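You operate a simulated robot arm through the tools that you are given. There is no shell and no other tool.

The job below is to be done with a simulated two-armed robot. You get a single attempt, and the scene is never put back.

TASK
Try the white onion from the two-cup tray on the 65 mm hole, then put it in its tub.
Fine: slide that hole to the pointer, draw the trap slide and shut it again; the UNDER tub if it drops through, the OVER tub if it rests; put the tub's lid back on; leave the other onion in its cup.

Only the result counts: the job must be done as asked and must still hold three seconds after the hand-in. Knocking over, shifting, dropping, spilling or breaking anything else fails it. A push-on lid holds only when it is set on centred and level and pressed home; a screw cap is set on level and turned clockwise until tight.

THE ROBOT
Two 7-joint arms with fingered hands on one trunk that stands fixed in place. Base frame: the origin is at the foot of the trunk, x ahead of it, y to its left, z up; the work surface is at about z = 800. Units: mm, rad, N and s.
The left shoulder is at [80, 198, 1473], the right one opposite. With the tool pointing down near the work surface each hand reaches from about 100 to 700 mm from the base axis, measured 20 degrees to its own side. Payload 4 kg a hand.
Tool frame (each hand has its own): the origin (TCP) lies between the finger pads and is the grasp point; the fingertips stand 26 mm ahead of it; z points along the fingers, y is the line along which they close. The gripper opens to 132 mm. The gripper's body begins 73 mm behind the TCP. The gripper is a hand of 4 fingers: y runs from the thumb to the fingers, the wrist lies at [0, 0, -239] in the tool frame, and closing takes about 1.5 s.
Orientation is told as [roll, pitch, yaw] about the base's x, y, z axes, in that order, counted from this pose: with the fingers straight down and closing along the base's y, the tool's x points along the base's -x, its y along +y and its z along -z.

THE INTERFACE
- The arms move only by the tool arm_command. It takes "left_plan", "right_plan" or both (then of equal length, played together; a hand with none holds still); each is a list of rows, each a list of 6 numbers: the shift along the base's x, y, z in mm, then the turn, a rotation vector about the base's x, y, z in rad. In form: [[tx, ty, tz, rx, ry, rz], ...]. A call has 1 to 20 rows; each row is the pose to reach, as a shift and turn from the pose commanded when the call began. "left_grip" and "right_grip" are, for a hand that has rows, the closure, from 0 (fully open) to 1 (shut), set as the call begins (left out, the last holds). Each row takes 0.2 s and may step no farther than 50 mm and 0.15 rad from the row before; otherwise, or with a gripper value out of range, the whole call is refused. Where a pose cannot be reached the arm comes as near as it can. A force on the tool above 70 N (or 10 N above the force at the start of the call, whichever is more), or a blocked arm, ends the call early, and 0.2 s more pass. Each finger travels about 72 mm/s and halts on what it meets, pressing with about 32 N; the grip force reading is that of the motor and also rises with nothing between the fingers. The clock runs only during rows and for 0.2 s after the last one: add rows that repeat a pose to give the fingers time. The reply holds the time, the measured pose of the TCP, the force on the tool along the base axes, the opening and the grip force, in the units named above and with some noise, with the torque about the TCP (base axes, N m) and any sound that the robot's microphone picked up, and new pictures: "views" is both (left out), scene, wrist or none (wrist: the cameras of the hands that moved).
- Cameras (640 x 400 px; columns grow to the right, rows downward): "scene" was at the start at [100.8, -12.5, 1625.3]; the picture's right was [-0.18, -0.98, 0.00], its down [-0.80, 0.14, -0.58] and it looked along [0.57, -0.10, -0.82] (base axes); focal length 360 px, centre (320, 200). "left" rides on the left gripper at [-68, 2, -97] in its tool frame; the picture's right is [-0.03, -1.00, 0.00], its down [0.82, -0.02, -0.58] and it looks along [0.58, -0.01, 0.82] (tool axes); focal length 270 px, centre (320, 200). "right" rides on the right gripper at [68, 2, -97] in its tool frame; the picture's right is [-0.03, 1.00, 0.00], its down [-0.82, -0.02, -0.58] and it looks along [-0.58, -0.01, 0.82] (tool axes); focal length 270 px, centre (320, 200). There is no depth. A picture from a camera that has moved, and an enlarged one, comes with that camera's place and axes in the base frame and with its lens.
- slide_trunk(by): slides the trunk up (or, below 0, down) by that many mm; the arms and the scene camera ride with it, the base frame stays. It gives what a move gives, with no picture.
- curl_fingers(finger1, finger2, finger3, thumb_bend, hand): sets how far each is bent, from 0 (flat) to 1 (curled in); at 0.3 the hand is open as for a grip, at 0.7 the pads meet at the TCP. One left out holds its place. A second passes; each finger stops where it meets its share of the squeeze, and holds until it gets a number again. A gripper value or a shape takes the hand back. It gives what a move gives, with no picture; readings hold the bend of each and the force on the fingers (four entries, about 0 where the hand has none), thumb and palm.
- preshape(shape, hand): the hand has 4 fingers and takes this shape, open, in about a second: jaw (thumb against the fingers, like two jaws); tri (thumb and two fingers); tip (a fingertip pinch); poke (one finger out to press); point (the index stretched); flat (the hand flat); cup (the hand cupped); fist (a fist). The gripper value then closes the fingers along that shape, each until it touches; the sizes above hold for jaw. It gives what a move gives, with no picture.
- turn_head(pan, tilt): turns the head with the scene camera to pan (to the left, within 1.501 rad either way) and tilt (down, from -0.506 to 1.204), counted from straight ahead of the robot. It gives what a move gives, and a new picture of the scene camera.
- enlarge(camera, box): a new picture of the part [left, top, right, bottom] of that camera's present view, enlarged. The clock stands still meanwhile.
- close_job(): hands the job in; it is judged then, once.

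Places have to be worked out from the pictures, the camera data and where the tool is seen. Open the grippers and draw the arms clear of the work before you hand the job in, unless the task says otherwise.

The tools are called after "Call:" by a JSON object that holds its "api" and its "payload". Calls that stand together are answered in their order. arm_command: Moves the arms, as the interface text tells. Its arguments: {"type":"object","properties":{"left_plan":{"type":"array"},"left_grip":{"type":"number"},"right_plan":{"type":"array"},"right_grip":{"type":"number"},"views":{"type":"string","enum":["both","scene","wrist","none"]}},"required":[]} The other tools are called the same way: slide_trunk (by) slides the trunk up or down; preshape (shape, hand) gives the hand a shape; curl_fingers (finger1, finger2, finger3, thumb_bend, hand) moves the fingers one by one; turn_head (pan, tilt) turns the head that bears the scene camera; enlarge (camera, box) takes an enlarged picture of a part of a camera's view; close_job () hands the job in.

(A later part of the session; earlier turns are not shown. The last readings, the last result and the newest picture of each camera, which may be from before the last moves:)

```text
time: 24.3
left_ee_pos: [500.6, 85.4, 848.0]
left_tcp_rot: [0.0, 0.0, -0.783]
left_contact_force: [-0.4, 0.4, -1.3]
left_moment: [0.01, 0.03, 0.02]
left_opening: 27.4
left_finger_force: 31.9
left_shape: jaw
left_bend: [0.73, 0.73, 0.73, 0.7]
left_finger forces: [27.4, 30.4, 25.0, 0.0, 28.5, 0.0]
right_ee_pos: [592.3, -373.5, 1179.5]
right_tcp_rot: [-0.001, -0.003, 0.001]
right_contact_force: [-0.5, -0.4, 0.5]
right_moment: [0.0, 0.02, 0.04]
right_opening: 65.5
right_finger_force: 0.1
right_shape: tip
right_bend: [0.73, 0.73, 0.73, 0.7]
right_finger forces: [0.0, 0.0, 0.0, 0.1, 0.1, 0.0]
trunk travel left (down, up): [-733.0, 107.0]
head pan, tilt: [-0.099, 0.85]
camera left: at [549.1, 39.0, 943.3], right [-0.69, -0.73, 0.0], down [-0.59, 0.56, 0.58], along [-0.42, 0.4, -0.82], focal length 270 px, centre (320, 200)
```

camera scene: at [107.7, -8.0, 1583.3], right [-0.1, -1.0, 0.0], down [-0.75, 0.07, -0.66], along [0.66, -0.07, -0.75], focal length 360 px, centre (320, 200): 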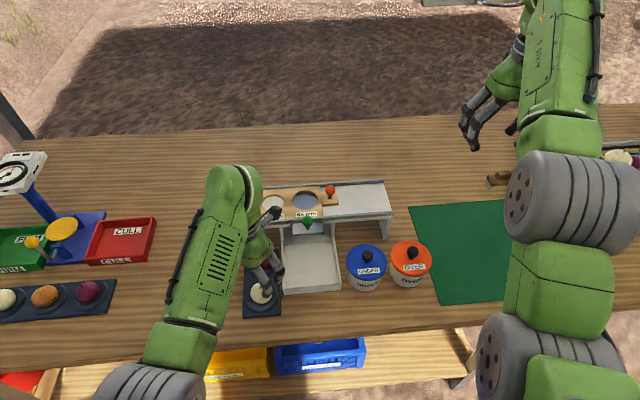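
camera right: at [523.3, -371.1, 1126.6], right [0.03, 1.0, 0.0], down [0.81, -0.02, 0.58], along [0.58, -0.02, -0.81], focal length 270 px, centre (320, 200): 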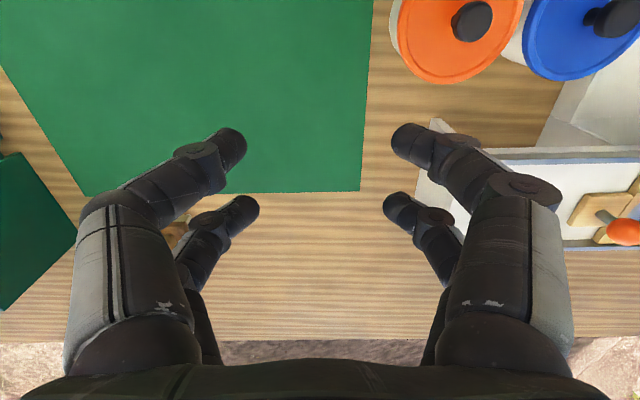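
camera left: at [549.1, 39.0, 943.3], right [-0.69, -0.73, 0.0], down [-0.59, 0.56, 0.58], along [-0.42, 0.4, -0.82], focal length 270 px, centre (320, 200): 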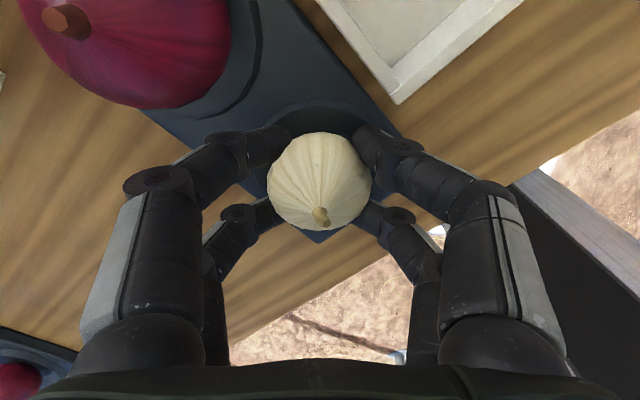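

The grip is firm, with about 27 N on the fingers. I'll lift straight up first, then carry forward and high while turning the yaw to -90°.

Call:
{"api": "arm_command", "payload": {"left_plan": [[0, 0, 15, 0, 0, 0], [0, 0, 40, 0, 0, 0], [0, 0, 60, 0, 0, 0]], "views": "both"}}

```text
time: 25.1
left_ee_pos: [502.5, 85.8, 906.4]
left_tcp_rot: [0.0, -0.001, -0.786]
left_contact_force: [1.2, 0.6, -0.5]
left_moment: [-0.01, 0.03, -0.02]
left_opening: 27.1
left_finger_force: 31.9
left_shape: jaw
left_bend: [0.73, 0.73, 0.73, 0.7]
left_finger forces: [28.7, 31.0, 25.8, 0.0, 29.0, 0.0]
right_ee_pos: [592.3, -373.6, 1179.0]
right_tcp_rot: [-0.003, -0.002, 0.0]
right_contact_force: [-0.1, -0.3, -0.3]
right_moment: [-0.01, -0.05, 0.02]
right_opening: 65.4
right_finger_force: 0.1
right_shape: tip
right_bend: [0.73, 0.73, 0.73, 0.7]
right_finger forces: [0.0, 0.1, 0.0, 0.1, 0.0, 0.0]
trunk travel left (down, up): [-733.0, 107.0]
head pan, tilt: [-0.099, 0.85]
camera scene: at [107.4, -7.7, 1583.3], right [-0.1, -1.0, 0.0], down [-0.75, 0.07, -0.66], along [0.66, -0.07, -0.75], focal length 360 px, centre (320, 200)
camera left: at [551.2, 39.5, 1003.2], right [-0.69, -0.73, 0.0], down [-0.59, 0.56, 0.58], along [-0.42, 0.4, -0.82], focal length 270 px, centre (320, 200)
```

scene: 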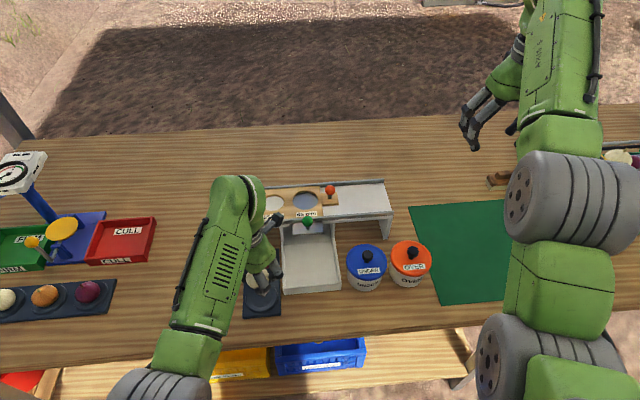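
left: 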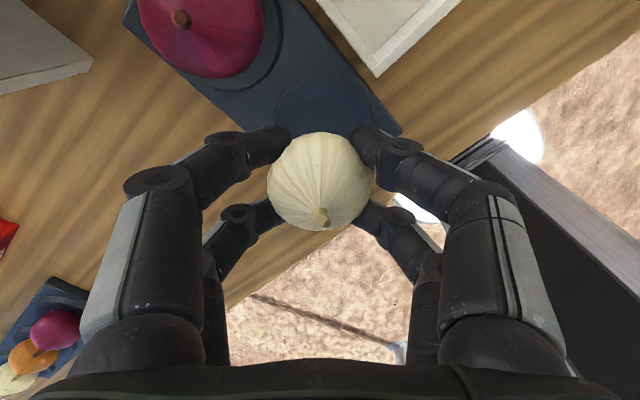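

The onion is lifted cleanly. Now I'll carry it up and forward to about (610, 62, 1092), rotating to yaw -1.57.

Call:
{"api": "arm_command", "payload": {"left_plan": [[0, 0, 40, 0, 0, -0.1], [15, -5, 80, 0, 0, -0.23], [35, -10, 118, 0, 0, -0.36], [60, -15, 150, 0, 0, -0.49], [85, -20, 175, 0, 0, -0.62], [108, -24, 186, 0, 0, -0.75], [108, -24, 186, 0, 0, -0.785], [108, -24, 186, 0, 0, -0.785]], "views": "wrist"}}

Call:
{"api": "slide_trunk", "payload": {"by": -100}}

```text
time: 26.9
left_ee_pos: [625.2, -118.7, 949.7]
left_tcp_rot: [0.042, 0.016, -1.475]
left_contact_force: [-0.3, 0.7, -0.8]
left_moment: [-0.01, 0.01, 0.01]
left_opening: 26.6
left_finger_force: 32.5
left_shape: jaw
left_bend: [0.73, 0.74, 0.73, 0.71]
left_finger forces: [31.1, 32.9, 27.5, 0.1, 29.7, 0.0]
left hand out of reach, approached as far as the arm can: row 2, 3, 4, 5, 6, 7, 8
right_ee_pos: [591.7, -371.8, 1179.6]
right_tcp_rot: [-0.002, -0.004, -0.001]
right_contact_force: [0.4, 0.4, -0.4]
right_moment: [-0.01, 0.04, 0.0]
right_opening: 65.4
right_finger_force: 0.1
right_shape: tip
right_bend: [0.73, 0.73, 0.73, 0.7]
right_finger forces: [0.0, 0.0, 0.0, 0.0, 0.1, 0.0]
trunk travel left (down, up): [-733.0, 107.0]
head pan, tilt: [-0.099, 0.85]
camera left: at [629.3, -187.9, 1044.7], right [-0.99, -0.12, -0.04], down [-0.12, 0.8, 0.59], along [-0.04, 0.59, -0.81], focal length 270 px, centre (320, 200)
```

left: 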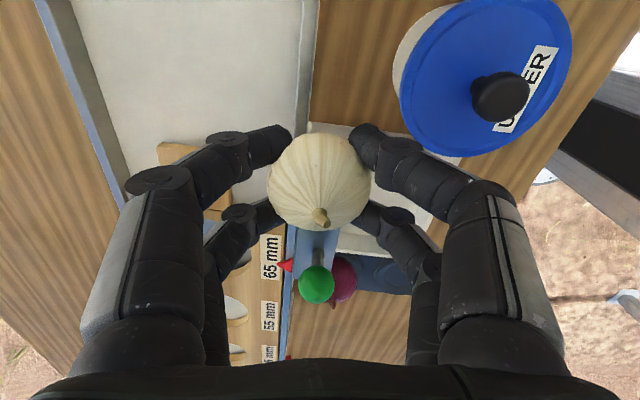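

```text
time: 27.7
left_ee_pos: [639.2, -120.6, 929.4]
left_tcp_rot: [0.098, -0.01, -1.473]
left_contact_force: [-17.0, 15.9, 40.7]
left_moment: [0.29, 0.3, 0.03]
left_opening: 19.3
left_finger_force: 32.3
left_shape: jaw
left_bend: [0.78, 0.79, 0.77, 0.73]
left_finger forces: [28.1, 0.0, 0.0, 0.0, 26.2, 0.1]
right_ee_pos: [585.8, -369.6, 1134.4]
right_tcp_rot: [-0.005, -0.01, 0.0]
right_contact_force: [1.1, -0.5, -0.1]
right_moment: [-0.01, 0.01, -0.03]
right_opening: 65.4
right_finger_force: 0.0
right_shape: tip
right_bend: [0.73, 0.73, 0.73, 0.7]
right_finger forces: [0.0, 0.0, 0.0, 0.1, 0.0, 0.0]
trunk travel left (down, up): [-682.0, 158.0]
head pan, tilt: [-0.099, 0.85]
stopped: the force on the tool passed its limit at 103 N (the readings are from after the stop); the commanded pose is now the measured one
```

The yaw limit pushed the hand off course, and the trunk slide then pressed the hand onto the rail until the force limit stopped it. I shouldn't have chained those two calls. I'll look before doing anything else.

Call:
{"api": "enlarge", "payload": {"camera": "left", "box": [0, 0, 640, 400]}}

Call:
{"api": "enlarge", "payload": {"camera": "scene", "box": [190, 110, 430, 290]}}

Call:
{"api": "enlarge", "payload": {"camera": "right", "box": [0, 0, 640, 400]}}

```text
1.00 times, centred on (320, 200) of left (not enlarged: the box is as wide or as high as the picture)
camera zoom: at [637.4, -187.1, 1025.5], right [-0.99, -0.12, -0.1], down [-0.16, 0.81, 0.56], along [0.01, 0.57, -0.82], focal length 270 px, centre (320, 200)
```

zoom: 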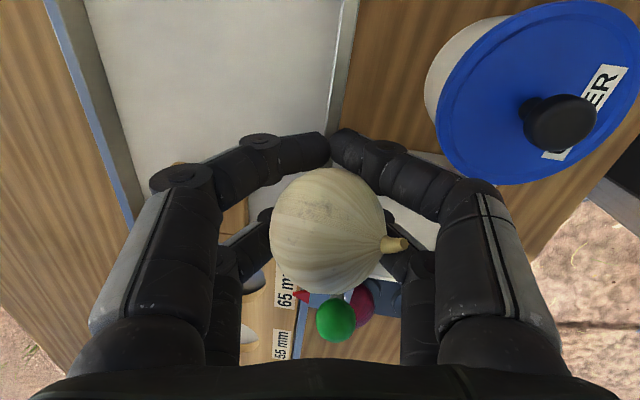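

```text
2.22 times, centred on (310, 200) of scene
camera zoom: at [98.2, -1.9, 1533.3], right [-0.1, -1.0, 0.0], down [-0.74, 0.07, -0.66], along [0.66, -0.07, -0.75], focal length 801 px, centre (342, 200)
```

zoom: 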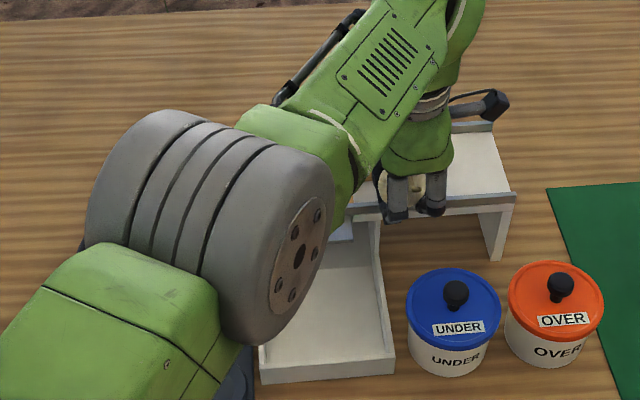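

```text
1.00 times, centred on (320, 200) of right (not enlarged: the box is as wide or as high as the picture)
camera zoom: at [516.3, -366.8, 1230.7], right [0.02, 1.0, -0.01], down [0.81, -0.02, 0.59], along [0.59, -0.02, -0.81], focal length 270 px, centre (320, 200)
```

zoom: 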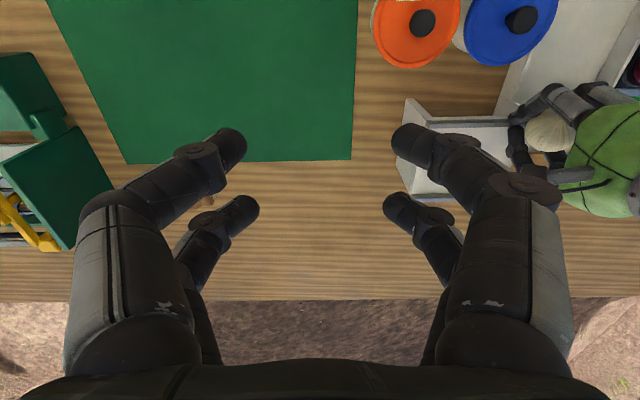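

The onion has been pushed higher in the hand but is still caged, and the hand is resting on the front rail. I'll ease off by raising the trunk a little, which moves everything straight up.

Call:
{"api": "slide_trunk", "payload": {"by": 25}}

Call:
{"api": "enlarge", "payload": {"camera": "left", "box": [0, 0, 640, 400]}}

Call:
{"api": "enlarge", "payload": {"camera": "right", "box": [360, 0, 640, 200]}}

```text
time: 28.4
left_ee_pos: [638.8, -123.7, 943.0]
left_tcp_rot: [0.086, -0.003, -1.479]
left_contact_force: [-0.9, -0.4, -0.1]
left_moment: [-0.01, 0.0, -0.01]
left_opening: 15.8
left_finger_force: 31.3
left_shape: jaw
left_bend: [0.77, 0.77, 0.76, 0.73]
left_finger forces: [0.1, 0.2, 0.1, 0.1, 0.1, 0.0]
right_ee_pos: [588.9, -375.0, 1154.6]
right_tcp_rot: [-0.002, -0.006, -0.002]
right_contact_force: [-0.9, -0.8, -0.3]
right_moment: [-0.02, -0.02, 0.0]
right_opening: 65.5
right_finger_force: 0.0
right_shape: tip
right_bend: [0.73, 0.73, 0.73, 0.7]
right_finger forces: [0.0, 0.1, 0.0, 0.0, 0.0, 0.1]
trunk travel left (down, up): [-707.0, 133.0]
head pan, tilt: [-0.099, 0.85]
```

```text
1.00 times, centred on (320, 200) of left (not enlarged: the box is as wide or as high as the picture)
camera zoom: at [638.9, -191.7, 1039.7], right [-0.99, -0.12, -0.08], down [-0.15, 0.81, 0.57], along [0.0, 0.58, -0.82], focal length 270 px, centre (320, 200)
```

zoom: 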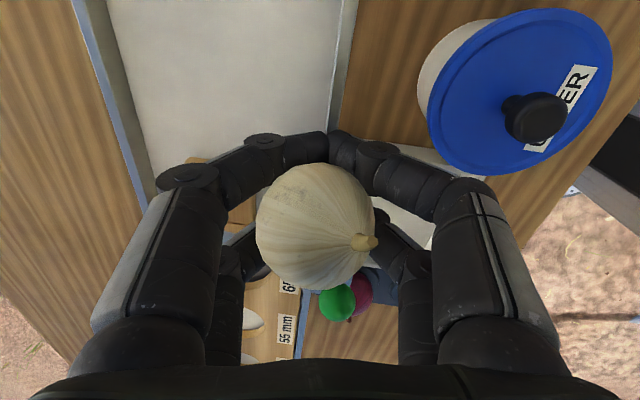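

```text
2.00 times, centred on (500, 100) of right
camera zoom: at [521.5, -372.4, 1251.8], right [0.03, 1.0, 0.0], down [0.81, -0.02, 0.58], along [0.58, -0.02, -0.81], focal length 541 px, centre (-40, 400)
```

zoom: 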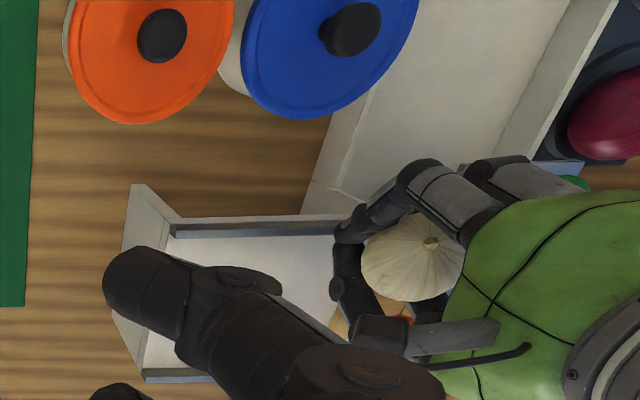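

Contact has ended. The onion now sits cradled on the four fingers about 10 mm above the TCP, and the stand looks undisturbed. I'll rise slowly straight up, then turn back toward yaw -0.785 in small stages.

Call:
{"api": "arm_command", "payload": {"left_plan": [[0, 0, 10, 0, 0, 0], [0, 0, 20, 0, 0, 0], [0, 0, 30, 0, 0, 0], [0, 0, 40, -0.004, 0.008, 0.07], [0, 0, 50, -0.008, 0.016, 0.14], [0, 0, 50, -0.008, 0.016, 0.14]], "views": "both"}}

```text
time: 29.8
left_ee_pos: [641.4, -122.4, 996.4]
left_tcp_rot: [0.069, -0.006, -1.336]
left_contact_force: [-0.1, -0.3, 0.3]
left_moment: [0.0, 0.01, 0.03]
left_opening: 15.6
left_finger_force: 32.3
left_shape: jaw
left_bend: [0.77, 0.77, 0.76, 0.73]
left_finger forces: [0.1, 0.0, 0.0, 0.0, 0.2, 0.0]
left hand out of reach, approached as far as the arm can: row 2, 3
right_ee_pos: [592.1, -374.1, 1153.4]
right_tcp_rot: [0.0, -0.004, 0.0]
right_contact_force: [-0.3, -0.7, 0.4]
right_moment: [0.01, 0.04, 0.02]
right_opening: 65.6
right_finger_force: 0.1
right_shape: tip
right_bend: [0.73, 0.73, 0.73, 0.7]
right_finger forces: [0.0, 0.0, 0.0, 0.0, 0.0, 0.0]
trunk travel left (down, up): [-707.0, 133.0]
head pan, tilt: [-0.099, 0.85]
camera scene: at [107.6, -7.8, 1558.0], right [-0.1, -1.0, 0.0], down [-0.75, 0.07, -0.66], along [0.66, -0.07, -0.75], focal length 360 px, centre (320, 200)
camera left: at [652.9, -188.4, 1091.3], right [-0.96, -0.26, -0.07], down [-0.25, 0.78, 0.57], along [-0.09, 0.57, -0.82], focal length 270 px, centre (320, 200)
```

scene: 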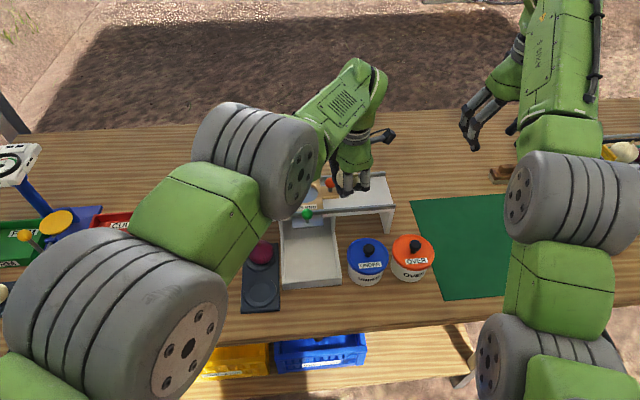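
left: 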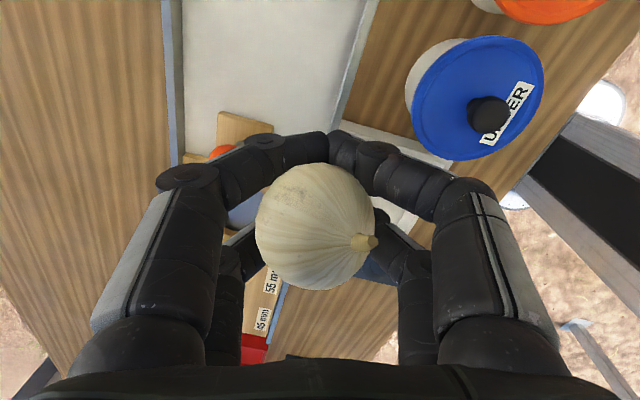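

The onion stays put. I'll keep rotating to yaw -0.785 and take out the small tilt.

Call:
{"api": "arm_command", "payload": {"left_plan": [[0, 0, 2, -0.006, 0.012, 0.1], [0, 0, 4, -0.013, 0.024, 0.21], [0, 0, 6, -0.02, 0.036, 0.32], [0, 0, 8, -0.027, 0.048, 0.43], [0, 0, 10, -0.034, 0.06, 0.551], [0, 0, 10, -0.034, 0.06, 0.551]], "views": "wrist"}}

```text
time: 31.2
left_ee_pos: [641.3, -121.8, 1004.7]
left_tcp_rot: [0.0, -0.006, -0.785]
left_contact_force: [-0.4, -0.3, -0.6]
left_moment: [-0.03, 0.0, 0.0]
left_opening: 15.6
left_finger_force: 32.4
left_shape: jaw
left_bend: [0.77, 0.77, 0.76, 0.73]
left_finger forces: [0.0, 0.0, 0.1, 0.0, 0.2, 0.0]
right_ee_pos: [593.1, -374.0, 1153.2]
right_tcp_rot: [-0.002, -0.003, 0.001]
right_contact_force: [1.2, -0.7, 0.7]
right_moment: [0.02, -0.02, 0.02]
right_opening: 65.7
right_finger_force: 0.0
right_shape: tip
right_bend: [0.73, 0.73, 0.73, 0.7]
right_finger forces: [0.1, 0.0, 0.1, 0.1, 0.1, 0.0]
trunk travel left (down, up): [-707.0, 133.0]
head pan, tilt: [-0.099, 0.85]
camera left: at [690.0, -168.1, 1100.7], right [-0.69, -0.73, 0.0], down [-0.6, 0.56, 0.57], along [-0.42, 0.39, -0.82], focal length 270 px, centre (320, 200)
```

left: 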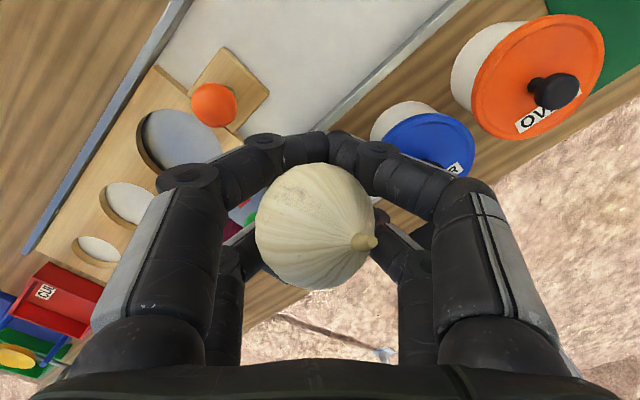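

The orange knob is still at y≈-92, so the slide did not move. I'll carry the cradled onion over to the hole at z≈1005, turning to yaw about -1.0 to keep the fingers off the knob.

Call:
{"api": "arm_command", "payload": {"left_plan": [[11, 16, 0, 0, 0, -0.03], [22, 33, 0, 0, 0, -0.07], [33, 50, 0, 0, 0, -0.11], [44, 66, 0, 0, 0, -0.15], [54, 81, 0, 0, 0, -0.19], [64, 93, 0, 0, 0, -0.215], [64, 93, 0, 0, 0, -0.215]], "views": "both"}}

```text
time: 32.8
left_ee_pos: [683.8, -32.0, 1005.0]
left_tcp_rot: [0.001, -0.008, -0.99]
left_contact_force: [0.7, 0.3, -1.1]
left_moment: [0.0, 0.0, -0.04]
left_opening: 15.6
left_finger_force: 31.9
left_shape: jaw
left_bend: [0.77, 0.77, 0.76, 0.73]
left_finger forces: [0.0, 0.1, 0.0, 0.1, 0.2, 0.0]
left hand out of reach, approached as far as the arm can: row 2, 3, 4, 5, 6, 7
right_ee_pos: [591.9, -373.2, 1154.2]
right_tcp_rot: [0.0, -0.003, 0.0]
right_contact_force: [0.2, 0.8, -0.5]
right_moment: [0.01, 0.0, -0.03]
right_opening: 65.6
right_finger_force: 0.0
right_shape: tip
right_bend: [0.73, 0.73, 0.73, 0.7]
right_finger forces: [0.0, 0.0, 0.0, 0.0, 0.0, 0.0]
trunk travel left (down, up): [-707.0, 133.0]
head pan, tilt: [-0.099, 0.85]
camera scene: at [107.8, -7.8, 1558.0], right [-0.1, -1.0, 0.0], down [-0.75, 0.07, -0.66], along [0.66, -0.07, -0.75], focal length 360 px, centre (320, 200)
camera left: at [722.2, -87.9, 1102.2], right [-0.82, -0.57, 0.0], down [-0.47, 0.68, 0.57], along [-0.33, 0.47, -0.82], focal length 270 px, centre (320, 200)
```

scene: 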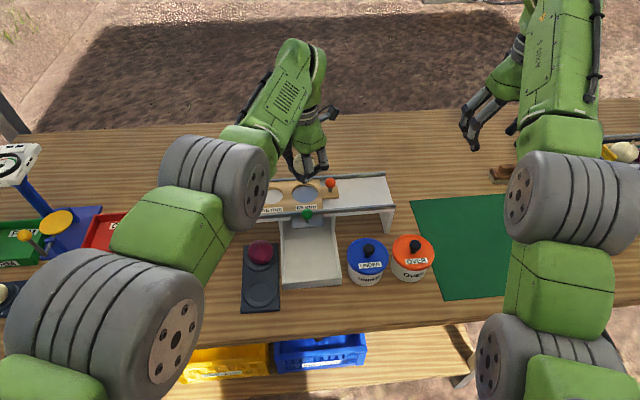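
left: 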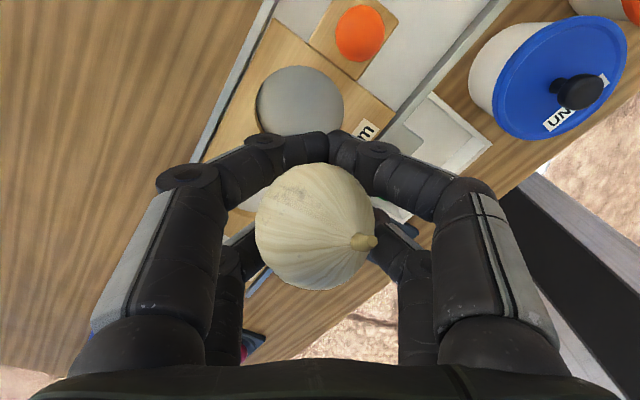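

The left arm tops out at (684, -32) from this height, about 21 mm short. I'll raise the hand now, and lower the trunk only once I've confirmed it got there.

Call:
{"api": "arm_command", "payload": {"left_plan": [[0, 0, 20, 0, 0, 0], [0, 0, 50, 0, 0, 0], [0, 0, 80, 0, 0, 0], [0, 0, 110, 0, 0, 0], [0, 0, 135, 0, 0, 0], [0, 0, 145, 0, 0, 0], [0, 0, 145, 0, 0, 0]], "views": "wrist"}}

```text
time: 34.4
left_ee_pos: [680.1, -30.8, 1149.3]
left_tcp_rot: [0.0, -0.008, -1.0]
left_contact_force: [0.8, -0.9, -0.3]
left_moment: [-0.02, -0.02, -0.03]
left_opening: 15.8
left_finger_force: 32.4
left_shape: jaw
left_bend: [0.77, 0.77, 0.76, 0.73]
left_finger forces: [0.1, 0.0, 0.1, 0.0, 0.1, 0.0]
left hand out of reach, approached as far as the arm can: row 5, 6, 7
right_ee_pos: [592.5, -372.4, 1154.0]
right_tcp_rot: [-0.002, -0.005, 0.001]
right_contact_force: [0.4, 0.0, 0.5]
right_moment: [0.03, -0.02, 0.01]
right_opening: 65.7
right_finger_force: 0.0
right_shape: tip
right_bend: [0.73, 0.73, 0.73, 0.7]
right_finger forces: [0.1, 0.0, 0.0, 0.0, 0.0, 0.0]
trunk travel left (down, up): [-707.0, 133.0]
head pan, tilt: [-0.099, 0.85]
camera left: at [717.6, -86.8, 1246.3], right [-0.83, -0.56, 0.0], down [-0.46, 0.68, 0.57], along [-0.32, 0.47, -0.82], focal length 270 px, centre (320, 200)
```

left: 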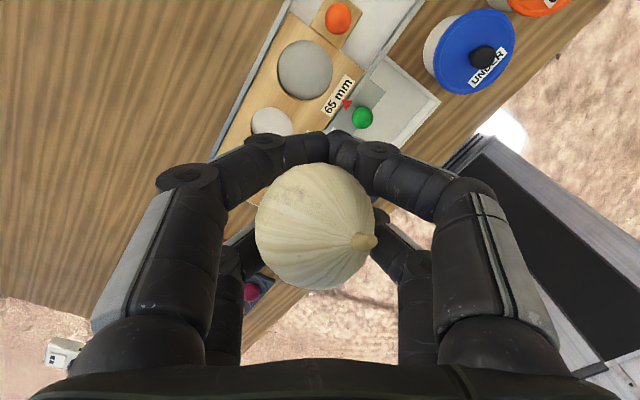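

The hand is at z≈1149, so there is ample clearance. I'll lower the trunk by 90 mm, leaving the hand around z≈1059. I'll then tilt the tool slightly forward to gain the missing reach.

Call:
{"api": "slide_trunk", "payload": {"by": -90}}

Call:
{"api": "arm_command", "payload": {"left_plan": [[5, 0, -5, -0.017, -0.045, 0], [10, 0.5, -10, -0.034, -0.09, 0], [17, 1, -20, -0.05, -0.13, 0], [25, 1.5, -30, -0.056, -0.15, 0], [25, 1.5, -30, -0.056, -0.15, 0]], "views": "both"}}

```text
time: 35.6
left_ee_pos: [679.7, -31.0, 1060.4]
left_tcp_rot: [-0.001, -0.007, -0.999]
left_contact_force: [0.8, -0.5, -0.5]
left_moment: [0.04, -0.02, 0.02]
left_opening: 15.8
left_finger_force: 31.9
left_shape: jaw
left_bend: [0.77, 0.77, 0.76, 0.73]
left_finger forces: [0.1, 0.1, 0.1, 0.1, 0.2, 0.1]
right_ee_pos: [592.8, -373.2, 1063.4]
right_tcp_rot: [-0.002, -0.005, -0.001]
right_contact_force: [0.1, 0.7, 0.5]
right_moment: [0.01, -0.01, 0.01]
right_opening: 65.6
right_finger_force: 0.1
right_shape: tip
right_bend: [0.73, 0.73, 0.73, 0.7]
right_finger forces: [0.1, 0.0, 0.0, 0.0, 0.1, 0.1]
trunk travel left (down, up): [-617.0, 223.0]
head pan, tilt: [-0.099, 0.85]
```

```text
time: 36.8
left_ee_pos: [706.6, -30.6, 1031.7]
left_tcp_rot: [0.097, -0.134, -1.007]
left_contact_force: [-1.0, 0.2, -1.0]
left_moment: [-0.02, 0.01, -0.02]
left_opening: 15.8
left_finger_force: 32.0
left_shape: jaw
left_bend: [0.77, 0.77, 0.76, 0.73]
left_finger forces: [0.0, 0.1, 0.0, 0.1, 0.2, 0.0]
left hand out of reach, approached as far as the arm can: row 3
right_ee_pos: [591.5, -374.1, 1063.8]
right_tcp_rot: [-0.003, -0.003, 0.0]
right_contact_force: [0.4, -0.3, -0.8]
right_moment: [0.0, -0.01, -0.02]
right_opening: 65.5
right_finger_force: 0.1
right_shape: tip
right_bend: [0.73, 0.73, 0.73, 0.7]
right_finger forces: [0.1, 0.1, 0.0, 0.1, 0.0, 0.0]
trunk travel left (down, up): [-617.0, 223.0]
head pan, tilt: [-0.099, 0.85]
camera scene: at [107.0, -7.6, 1468.0], right [-0.1, -1.0, 0.0], down [-0.75, 0.07, -0.66], along [0.66, -0.07, -0.75], focal length 360 px, centre (320, 200)
camera left: at [729.3, -80.1, 1135.2], right [-0.82, -0.56, -0.09], down [-0.54, 0.71, 0.46], along [-0.19, 0.42, -0.88], focal length 270 px, centre (320, 200)
```

scene: 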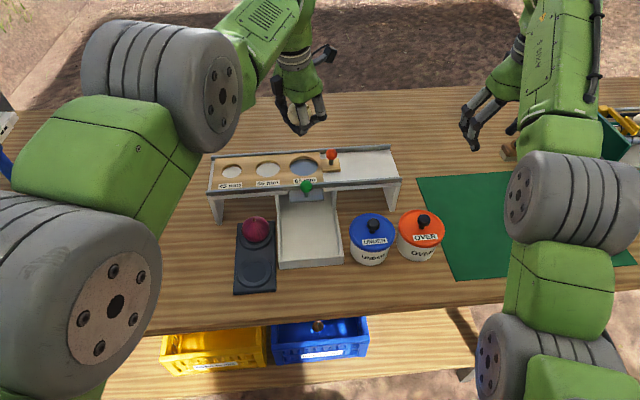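
left: 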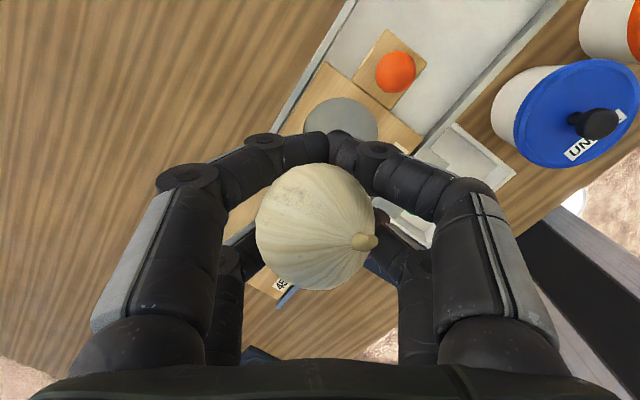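

The hand is over the hole at (706, -30) with a 0.16 rad forward lean. I'll descend gently to z≈950 and look.

Call:
{"api": "arm_command", "payload": {"left_plan": [[0, 0, -20, 0, 0, 0], [0, 0, -40, 0, 0, 0], [0, 0, -60, 0, 0, 0], [0, 0, -75, 0, 0, 0], [0, 0, -80, 0, 0, 0], [0, 0, -80, 0, 0, 0]], "views": "both"}}

Call:
{"api": "enlarge", "payload": {"camera": "scene", "box": [220, 80, 400, 220]}}

Call:
{"api": "enlarge", "payload": {"camera": "right", "box": [400, 0, 640, 250]}}

```text
time: 38.2
left_ee_pos: [708.8, -30.9, 949.0]
left_tcp_rot: [0.093, -0.132, -1.005]
left_contact_force: [0.2, 0.0, -0.4]
left_moment: [0.0, -0.02, 0.04]
left_opening: 15.8
left_finger_force: 32.5
left_shape: jaw
left_bend: [0.77, 0.77, 0.76, 0.73]
left_finger forces: [0.0, 0.0, 0.0, 0.0, 0.2, 0.1]
left hand out of reach, approached as far as the arm can: row 1, 2, 3, 4, 5, 6
right_ee_pos: [592.5, -374.4, 1064.2]
right_tcp_rot: [-0.001, -0.003, 0.002]
right_contact_force: [0.0, -0.5, -0.5]
right_moment: [0.04, -0.01, 0.0]
right_opening: 65.8
right_finger_force: 0.2
right_shape: tip
right_bend: [0.73, 0.73, 0.73, 0.7]
right_finger forces: [0.0, 0.0, 0.0, 0.1, 0.0, 0.0]
trunk travel left (down, up): [-617.0, 223.0]
head pan, tilt: [-0.099, 0.85]
camera scene: at [107.5, -7.7, 1468.0], right [-0.1, -1.0, 0.0], down [-0.75, 0.07, -0.66], along [0.66, -0.07, -0.75], focal length 360 px, centre (320, 200)
camera left: at [731.5, -81.6, 1053.7], right [-0.82, -0.56, -0.09], down [-0.54, 0.71, 0.46], along [-0.2, 0.43, -0.88], focal length 270 px, centre (320, 200)
```

scene: 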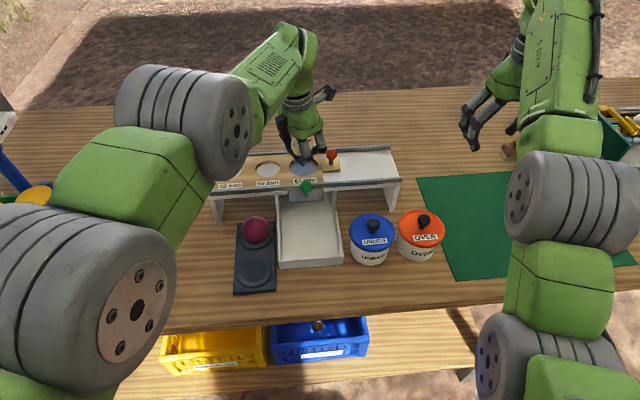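
left: 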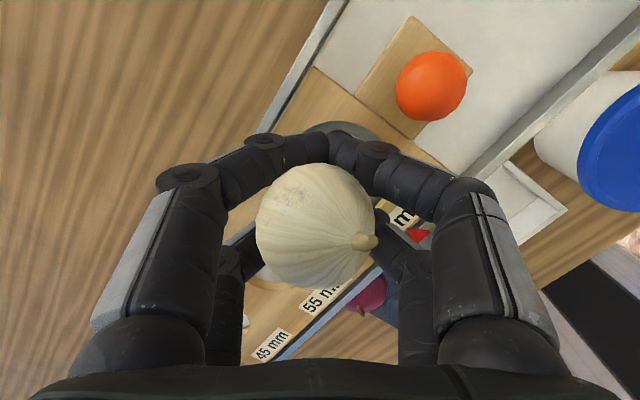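

```text
2.86 times, centred on (310, 150) of scene
camera zoom: at [107.5, -7.7, 1468.0], right [-0.1, -1.0, 0.0], down [-0.75, 0.07, -0.66], along [0.66, -0.07, -0.75], focal length 1030 px, centre (349, 343)
```

zoom: 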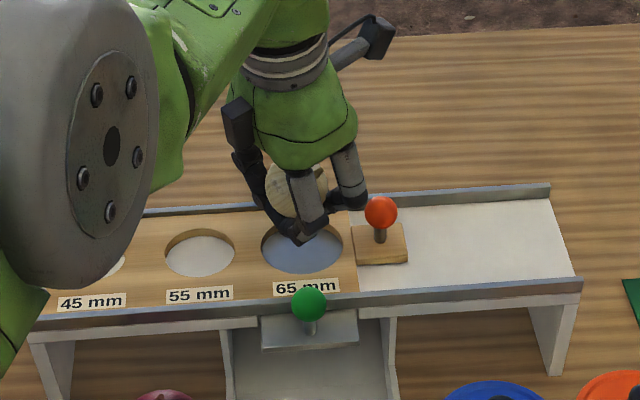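

```text
1.60 times, centred on (520, 125) of right
camera zoom: at [523.3, -371.5, 1161.3], right [0.03, 1.0, 0.0], down [0.81, -0.02, 0.58], along [0.58, -0.02, -0.81], focal length 432 px, centre (0, 320)
```

zoom: 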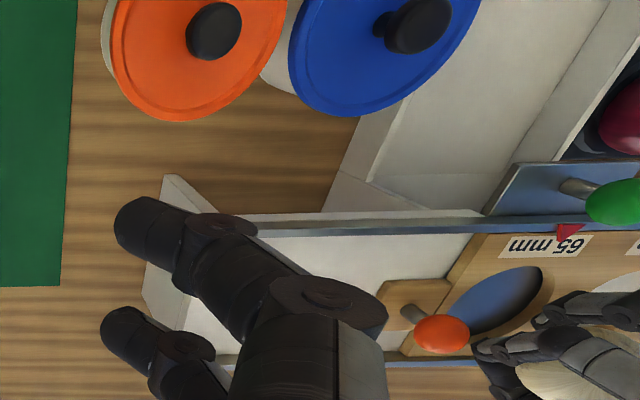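

The onion is right over the 65 hole, and the fingers clear the orange knob by about 10 mm. I'll move back 3 mm and down about 8 mm, putting the fingertips just above the plate.

Call:
{"api": "arm_command", "payload": {"left_plan": [[-2, 0.5, -3, 0, 0, 0], [-3, 1, -6, 0, 0, 0], [-3, 1, -8, 0, 0, 0], [-3, 1, -8, 0, 0, 0]], "views": "none"}}

Call:
{"api": "enlarge", "payload": {"camera": "scene", "box": [250, 90, 370, 200]}}

```text
time: 39.2
left_ee_pos: [709.7, -31.3, 940.1]
left_tcp_rot: [0.094, -0.135, -1.005]
left_contact_force: [-0.4, -0.1, -0.9]
left_moment: [-0.02, -0.01, 0.01]
left_opening: 15.9
left_finger_force: 32.0
left_shape: jaw
left_bend: [0.77, 0.77, 0.76, 0.73]
left_finger forces: [0.1, 0.0, 0.0, 0.1, 0.3, 0.1]
left hand out of reach, approached as far as the arm can: row 2
right_ee_pos: [592.5, -374.1, 1063.0]
right_tcp_rot: [-0.001, -0.004, 0.001]
right_contact_force: [-0.3, 0.7, 0.7]
right_moment: [0.0, 0.02, 0.02]
right_opening: 65.7
right_finger_force: 0.0
right_shape: tip
right_bend: [0.73, 0.73, 0.73, 0.7]
right_finger forces: [0.1, 0.1, 0.0, 0.1, 0.1, 0.1]
trunk travel left (down, up): [-617.0, 223.0]
head pan, tilt: [-0.099, 0.85]
```

```text
3.64 times, centred on (310, 145) of scene
camera zoom: at [107.7, -7.7, 1468.0], right [-0.1, -1.0, 0.0], down [-0.75, 0.07, -0.66], along [0.66, -0.07, -0.75], focal length 1310 px, centre (356, 400)
```

zoom: 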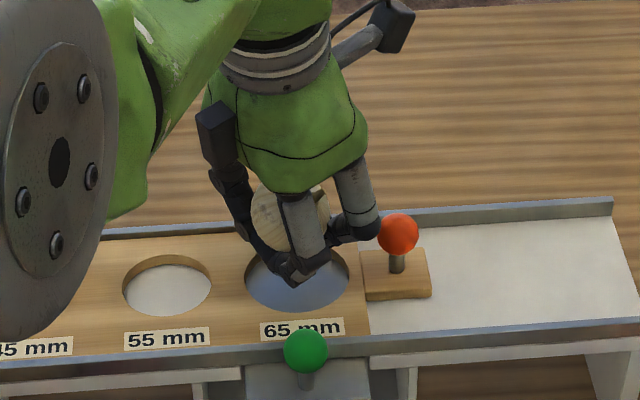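

Onion at about (706, -27) over the hole at (704.5, -29.5). I'll shift back 4 mm and start opening slowly so the onion sinks between the fingers.

Call:
{"api": "arm_command", "payload": {"left_plan": [[-2, 0, 0, 0, 0, 0], [-4, 0, -1, 0, 0, 0], [-4, 0, -1, 0, 0, 0]], "left_grip": 0.86, "views": "wrist"}}

```text
time: 40.0
left_ee_pos: [708.4, -33.4, 940.0]
left_tcp_rot: [0.095, -0.134, -1.007]
left_contact_force: [-0.6, -0.5, -0.7]
left_moment: [0.0, 0.0, 0.02]
left_opening: 18.4
left_finger_force: 0.0
left_shape: jaw
left_bend: [0.72, 0.72, 0.72, 0.7]
left_finger forces: [0.2, 0.0, 0.4, 0.0, 0.1, 0.1]
left hand out of reach, approached as far as the arm can: row 1, 2, 3
right_ee_pos: [593.3, -373.2, 1063.3]
right_tcp_rot: [-0.001, -0.003, -0.001]
right_contact_force: [0.3, 0.5, -0.9]
right_moment: [0.01, -0.02, 0.03]
right_opening: 65.5
right_finger_force: 0.0
right_shape: tip
right_bend: [0.73, 0.73, 0.73, 0.7]
right_finger forces: [0.1, 0.0, 0.0, 0.0, 0.0, 0.0]
trunk travel left (down, up): [-617.0, 223.0]
head pan, tilt: [-0.099, 0.85]
camera left: at [730.7, -83.2, 1044.3], right [-0.82, -0.56, -0.09], down [-0.54, 0.71, 0.46], along [-0.2, 0.43, -0.88], focal length 270 px, centre (320, 200)
```

left: 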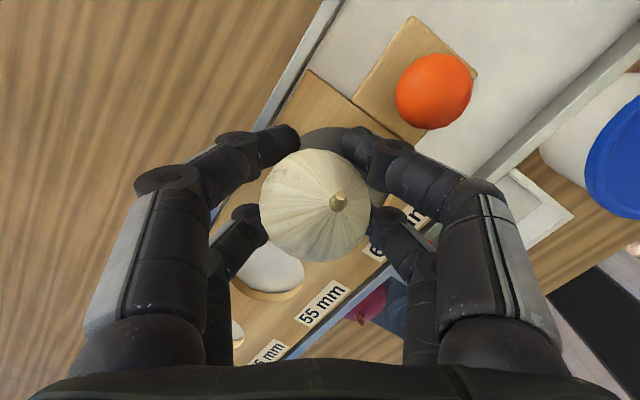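

The onion settled lower, stem up, with its centre at TCP level over the hole. I'll continue opening in small steps.

Call:
{"api": "arm_command", "payload": {"left_plan": [[0, 0, 0, 0, 0, 0], [0, 0, 0, 0, 0, 0]], "left_grip": 0.82, "views": "wrist"}}

```text
time: 40.6
left_ee_pos: [707.9, -32.9, 941.3]
left_tcp_rot: [0.094, -0.135, -1.005]
left_contact_force: [0.3, 0.2, -0.7]
left_moment: [-0.06, 0.01, 0.01]
left_opening: 23.2
left_finger_force: 0.2
left_shape: jaw
left_bend: [0.73, 0.73, 0.73, 0.7]
left_finger forces: [0.2, 0.1, 0.4, 0.0, 0.0, 0.1]
right_ee_pos: [592.6, -372.8, 1064.3]
right_tcp_rot: [-0.002, 0.0, 0.0]
right_contact_force: [0.2, -0.4, -0.6]
right_moment: [0.0, 0.02, -0.02]
right_opening: 65.7
right_finger_force: 0.0
right_shape: tip
right_bend: [0.73, 0.73, 0.73, 0.7]
right_finger forces: [0.0, 0.0, 0.0, 0.0, 0.0, 0.0]
trunk travel left (down, up): [-617.0, 223.0]
head pan, tilt: [-0.099, 0.85]
camera left: at [730.8, -83.1, 1044.3], right [-0.82, -0.56, -0.09], down [-0.54, 0.71, 0.46], along [-0.2, 0.43, -0.88], focal length 270 px, centre (320, 200)
```

left: 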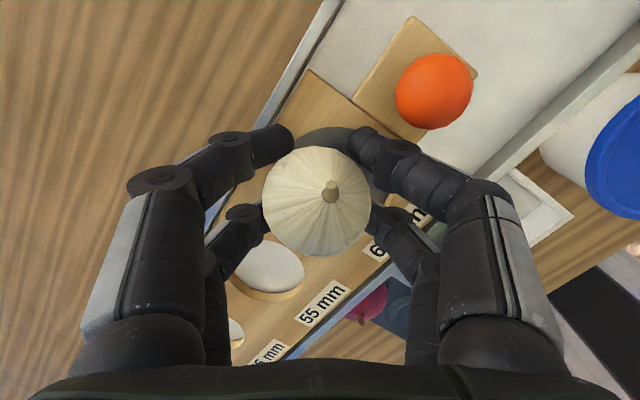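

The onion is sinking and is within ~2 mm of the hole centre. I'll open another small step.

Call:
{"api": "arm_command", "payload": {"left_plan": [[0, 0, 0, 0, 0, 0], [0, 0, 0, 0, 0, 0]], "left_grip": 0.79, "views": "wrist"}}

```text
time: 41.2
left_ee_pos: [708.4, -34.1, 939.6]
left_tcp_rot: [0.096, -0.135, -1.005]
left_contact_force: [-0.1, 0.7, -1.3]
left_moment: [0.01, -0.01, -0.01]
left_opening: 27.7
left_finger_force: 0.0
left_shape: jaw
left_bend: [0.73, 0.73, 0.73, 0.7]
left_finger forces: [0.4, 0.2, 0.4, 0.0, 0.3, 0.0]
right_ee_pos: [593.4, -372.9, 1062.6]
right_tcp_rot: [-0.003, -0.004, 0.0]
right_contact_force: [0.1, 0.5, 0.2]
right_moment: [0.02, 0.02, -0.02]
right_opening: 65.6
right_finger_force: 0.0
right_shape: tip
right_bend: [0.73, 0.73, 0.73, 0.7]
right_finger forces: [0.1, 0.0, 0.0, 0.0, 0.0, 0.1]
trunk travel left (down, up): [-617.0, 223.0]
head pan, tilt: [-0.099, 0.85]
camera left: at [730.8, -83.1, 1044.3], right [-0.82, -0.56, -0.09], down [-0.54, 0.71, 0.46], along [-0.2, 0.43, -0.88], focal length 270 px, centre (320, 200)
```

left: 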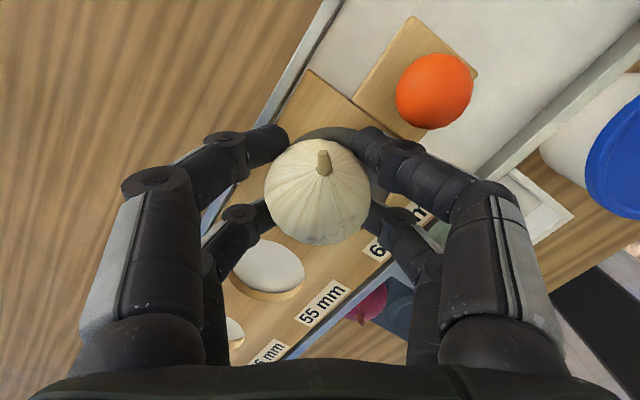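

Still supported, its bottom now about level with the plate top. One more small opening step.

Call:
{"api": "arm_command", "payload": {"left_plan": [[0, 0, 0, 0, 0, 0], [0, 0, 0, 0, 0, 0]], "left_grip": 0.75, "views": "wrist"}}

```text
time: 41.8
left_ee_pos: [708.0, -32.9, 941.1]
left_tcp_rot: [0.094, -0.135, -1.005]
left_contact_force: [-0.3, 0.3, -0.9]
left_moment: [-0.02, 0.03, -0.02]
left_opening: 33.0
left_finger_force: 0.0
left_shape: jaw
left_bend: [0.73, 0.73, 0.73, 0.7]
left_finger forces: [0.3, 0.2, 0.5, 0.0, 0.3, 0.0]
right_ee_pos: [592.1, -373.5, 1063.6]
right_tcp_rot: [-0.003, -0.001, 0.0]
right_contact_force: [0.0, -0.2, -0.3]
right_moment: [0.0, 0.02, 0.0]
right_opening: 65.8
right_finger_force: 0.1
right_shape: tip
right_bend: [0.73, 0.73, 0.73, 0.7]
right_finger forces: [0.1, 0.0, 0.0, 0.0, 0.0, 0.0]
trunk travel left (down, up): [-617.0, 223.0]
head pan, tilt: [-0.099, 0.85]
camera left: at [730.8, -83.1, 1044.3], right [-0.82, -0.56, -0.09], down [-0.54, 0.71, 0.46], along [-0.2, 0.43, -0.88], focal length 270 px, centre (320, 200)
```

left: 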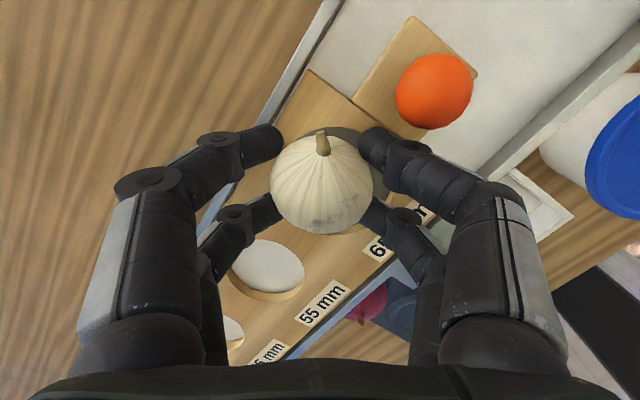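

The onion is moving down into the hole. I'll continue to 0.69 and then 0.62.

Call:
{"api": "arm_command", "payload": {"left_plan": [[0, 0, 0, 0, 0, 0], [0, 0, 0, 0, 0, 0]], "left_grip": 0.69, "views": "wrist"}}

```text
time: 42.4
left_ee_pos: [709.0, -33.2, 940.3]
left_tcp_rot: [0.093, -0.134, -1.008]
left_contact_force: [-0.4, 0.7, -0.4]
left_moment: [-0.01, 0.03, 0.01]
left_opening: 40.8
left_finger_force: 0.0
left_shape: jaw
left_bend: [0.73, 0.73, 0.73, 0.7]
left_finger forces: [0.0, 0.1, 0.0, 0.0, 0.1, 0.0]
right_ee_pos: [592.4, -373.1, 1063.3]
right_tcp_rot: [-0.003, -0.003, 0.001]
right_contact_force: [0.8, 0.0, 0.2]
right_moment: [0.03, 0.0, 0.0]
right_opening: 65.4
right_finger_force: 0.0
right_shape: tip
right_bend: [0.73, 0.73, 0.73, 0.7]
right_finger forces: [0.0, 0.0, 0.0, 0.1, 0.1, 0.0]
trunk travel left (down, up): [-617.0, 223.0]
head pan, tilt: [-0.099, 0.85]
camera left: at [730.7, -83.1, 1044.5], right [-0.82, -0.56, -0.09], down [-0.54, 0.71, 0.46], along [-0.19, 0.42, -0.88], focal length 270 px, centre (320, 200)
```

left: 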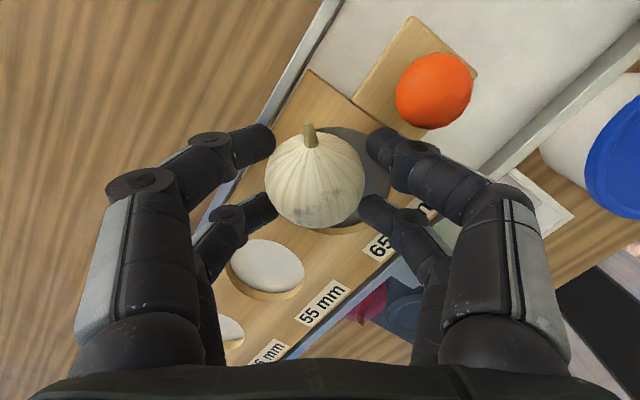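

The onion is free and sitting in the 65 mm hole on the trap. I'll open a little more and withdraw along the tool axis.

Call:
{"api": "arm_command", "payload": {"left_plan": [[0, 0, 0, 0, 0, 0], [0, 0, 0, 0, 0, 0], [-1.5, 0.5, 10, 0, 0, 0], [-4.5, 1.7, 30, 0, 0, 0], [-9, 3.5, 60, 0, 0, 0], [-14, 5, 95, 0, 0, 0], [-14, 5, 95, 0, 0, 0]], "left_grip": 0.62, "views": "both"}}

Call:
{"api": "enlarge", "payload": {"camera": "scene", "box": [220, 90, 400, 220]}}

```text
time: 44.0
left_ee_pos: [705.4, -33.5, 1035.8]
left_tcp_rot: [0.094, -0.134, -1.009]
left_contact_force: [-1.4, -0.4, 0.0]
left_moment: [0.01, 0.02, -0.01]
left_opening: 49.6
left_finger_force: 0.0
left_shape: jaw
left_bend: [0.73, 0.73, 0.73, 0.7]
left_finger forces: [0.0, 0.0, 0.0, 0.0, 0.0, 0.1]
left hand out of reach, approached as far as the arm can: row 4, 5, 6, 7
right_ee_pos: [592.2, -373.1, 1064.2]
right_tcp_rot: [-0.001, -0.004, 0.0]
right_contact_force: [-0.5, -0.1, 0.3]
right_moment: [-0.02, -0.03, -0.01]
right_opening: 65.8
right_finger_force: 0.1
right_shape: tip
right_bend: [0.73, 0.73, 0.73, 0.7]
right_finger forces: [0.1, 0.0, 0.0, 0.2, 0.0, 0.0]
trunk travel left (down, up): [-617.0, 223.0]
head pan, tilt: [-0.099, 0.85]
camera scene: at [107.8, -7.7, 1467.9], right [-0.1, -1.0, 0.0], down [-0.75, 0.07, -0.66], along [0.66, -0.07, -0.75], focal length 360 px, centre (320, 200)
camera left: at [728.0, -83.3, 1139.8], right [-0.82, -0.56, -0.09], down [-0.54, 0.71, 0.46], along [-0.2, 0.43, -0.88], focal length 270 px, centre (320, 200)
```

scene: 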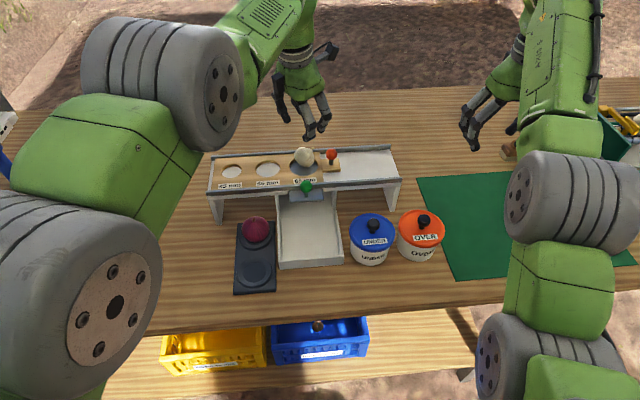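
left: 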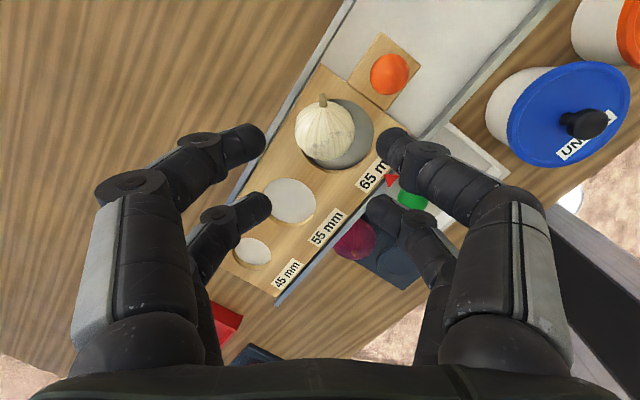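

```text
3.08 times, centred on (310, 155) of scene
camera zoom: at [107.8, -7.7, 1467.9], right [-0.1, -1.0, 0.0], down [-0.75, 0.07, -0.66], along [0.66, -0.07, -0.75], focal length 1109 px, centre (351, 338)
```

zoom: 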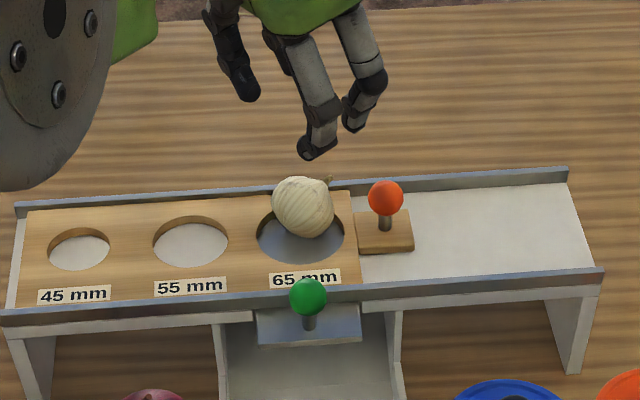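

The onion sits in the 65 mm hole on the trap, leaning to its back edge, and the slide is still aligned. I'll retire the left hand to the left, removing the tilt on the way.

Call:
{"api": "arm_command", "payload": {"left_plan": [[-15, 10, 10, 0.02, 0.05, 0], [-30, 25, 15, 0.04, 0.1, 0], [-45, 45, 15, 0.056, 0.15, 0], [-60, 75, 15, 0.05, 0.152, 0.1], [-75, 110, 15, 0.042, 0.154, 0.2], [-90, 150, 15, 0.034, 0.156, 0.3], [-100, 190, 15, 0.025, 0.158, 0.4], [-110, 230, 15, 0.017, 0.159, 0.5], [-110, 250, 15, 0.017, 0.159, 0.5]], "views": "scene"}}

```text
time: 46.0
left_ee_pos: [689.3, 208.8, 1136.4]
left_tcp_rot: [0.0, -0.006, -0.498]
left_contact_force: [0.1, 0.4, -0.5]
left_moment: [-0.01, -0.02, 0.0]
left_opening: 50.2
left_finger_force: 0.1
left_shape: jaw
left_bend: [0.73, 0.73, 0.73, 0.7]
left_finger forces: [0.1, 0.1, 0.1, 0.0, 0.0, 0.0]
left hand out of reach, approached as far as the arm can: row 1, 2, 3, 4, 5, 6, 7, 8, 9
right_ee_pos: [592.2, -373.5, 1064.6]
right_tcp_rot: [-0.002, -0.004, 0.0]
right_contact_force: [0.8, -0.2, 0.9]
right_moment: [-0.04, -0.02, -0.01]
right_opening: 65.4
right_finger_force: 0.1
right_shape: tip
right_bend: [0.73, 0.73, 0.73, 0.7]
right_finger forces: [0.1, 0.0, 0.0, 0.0, 0.0, 0.1]
trunk travel left (down, up): [-617.0, 223.0]
head pan, tilt: [-0.099, 0.85]
camera scene: at [107.0, -7.4, 1468.0], right [-0.1, -1.0, 0.0], down [-0.75, 0.07, -0.66], along [0.66, -0.07, -0.75], focal length 360 px, centre (320, 200)
```

scene: 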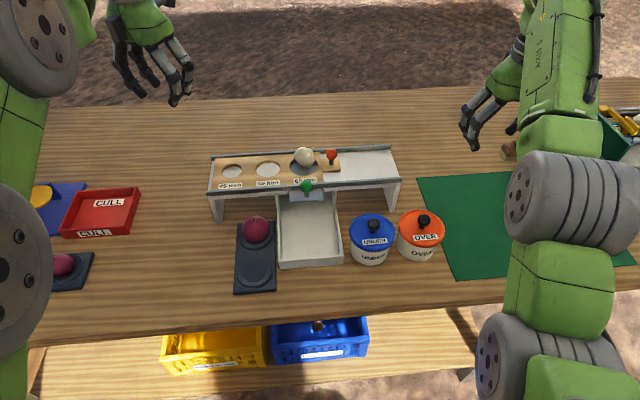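

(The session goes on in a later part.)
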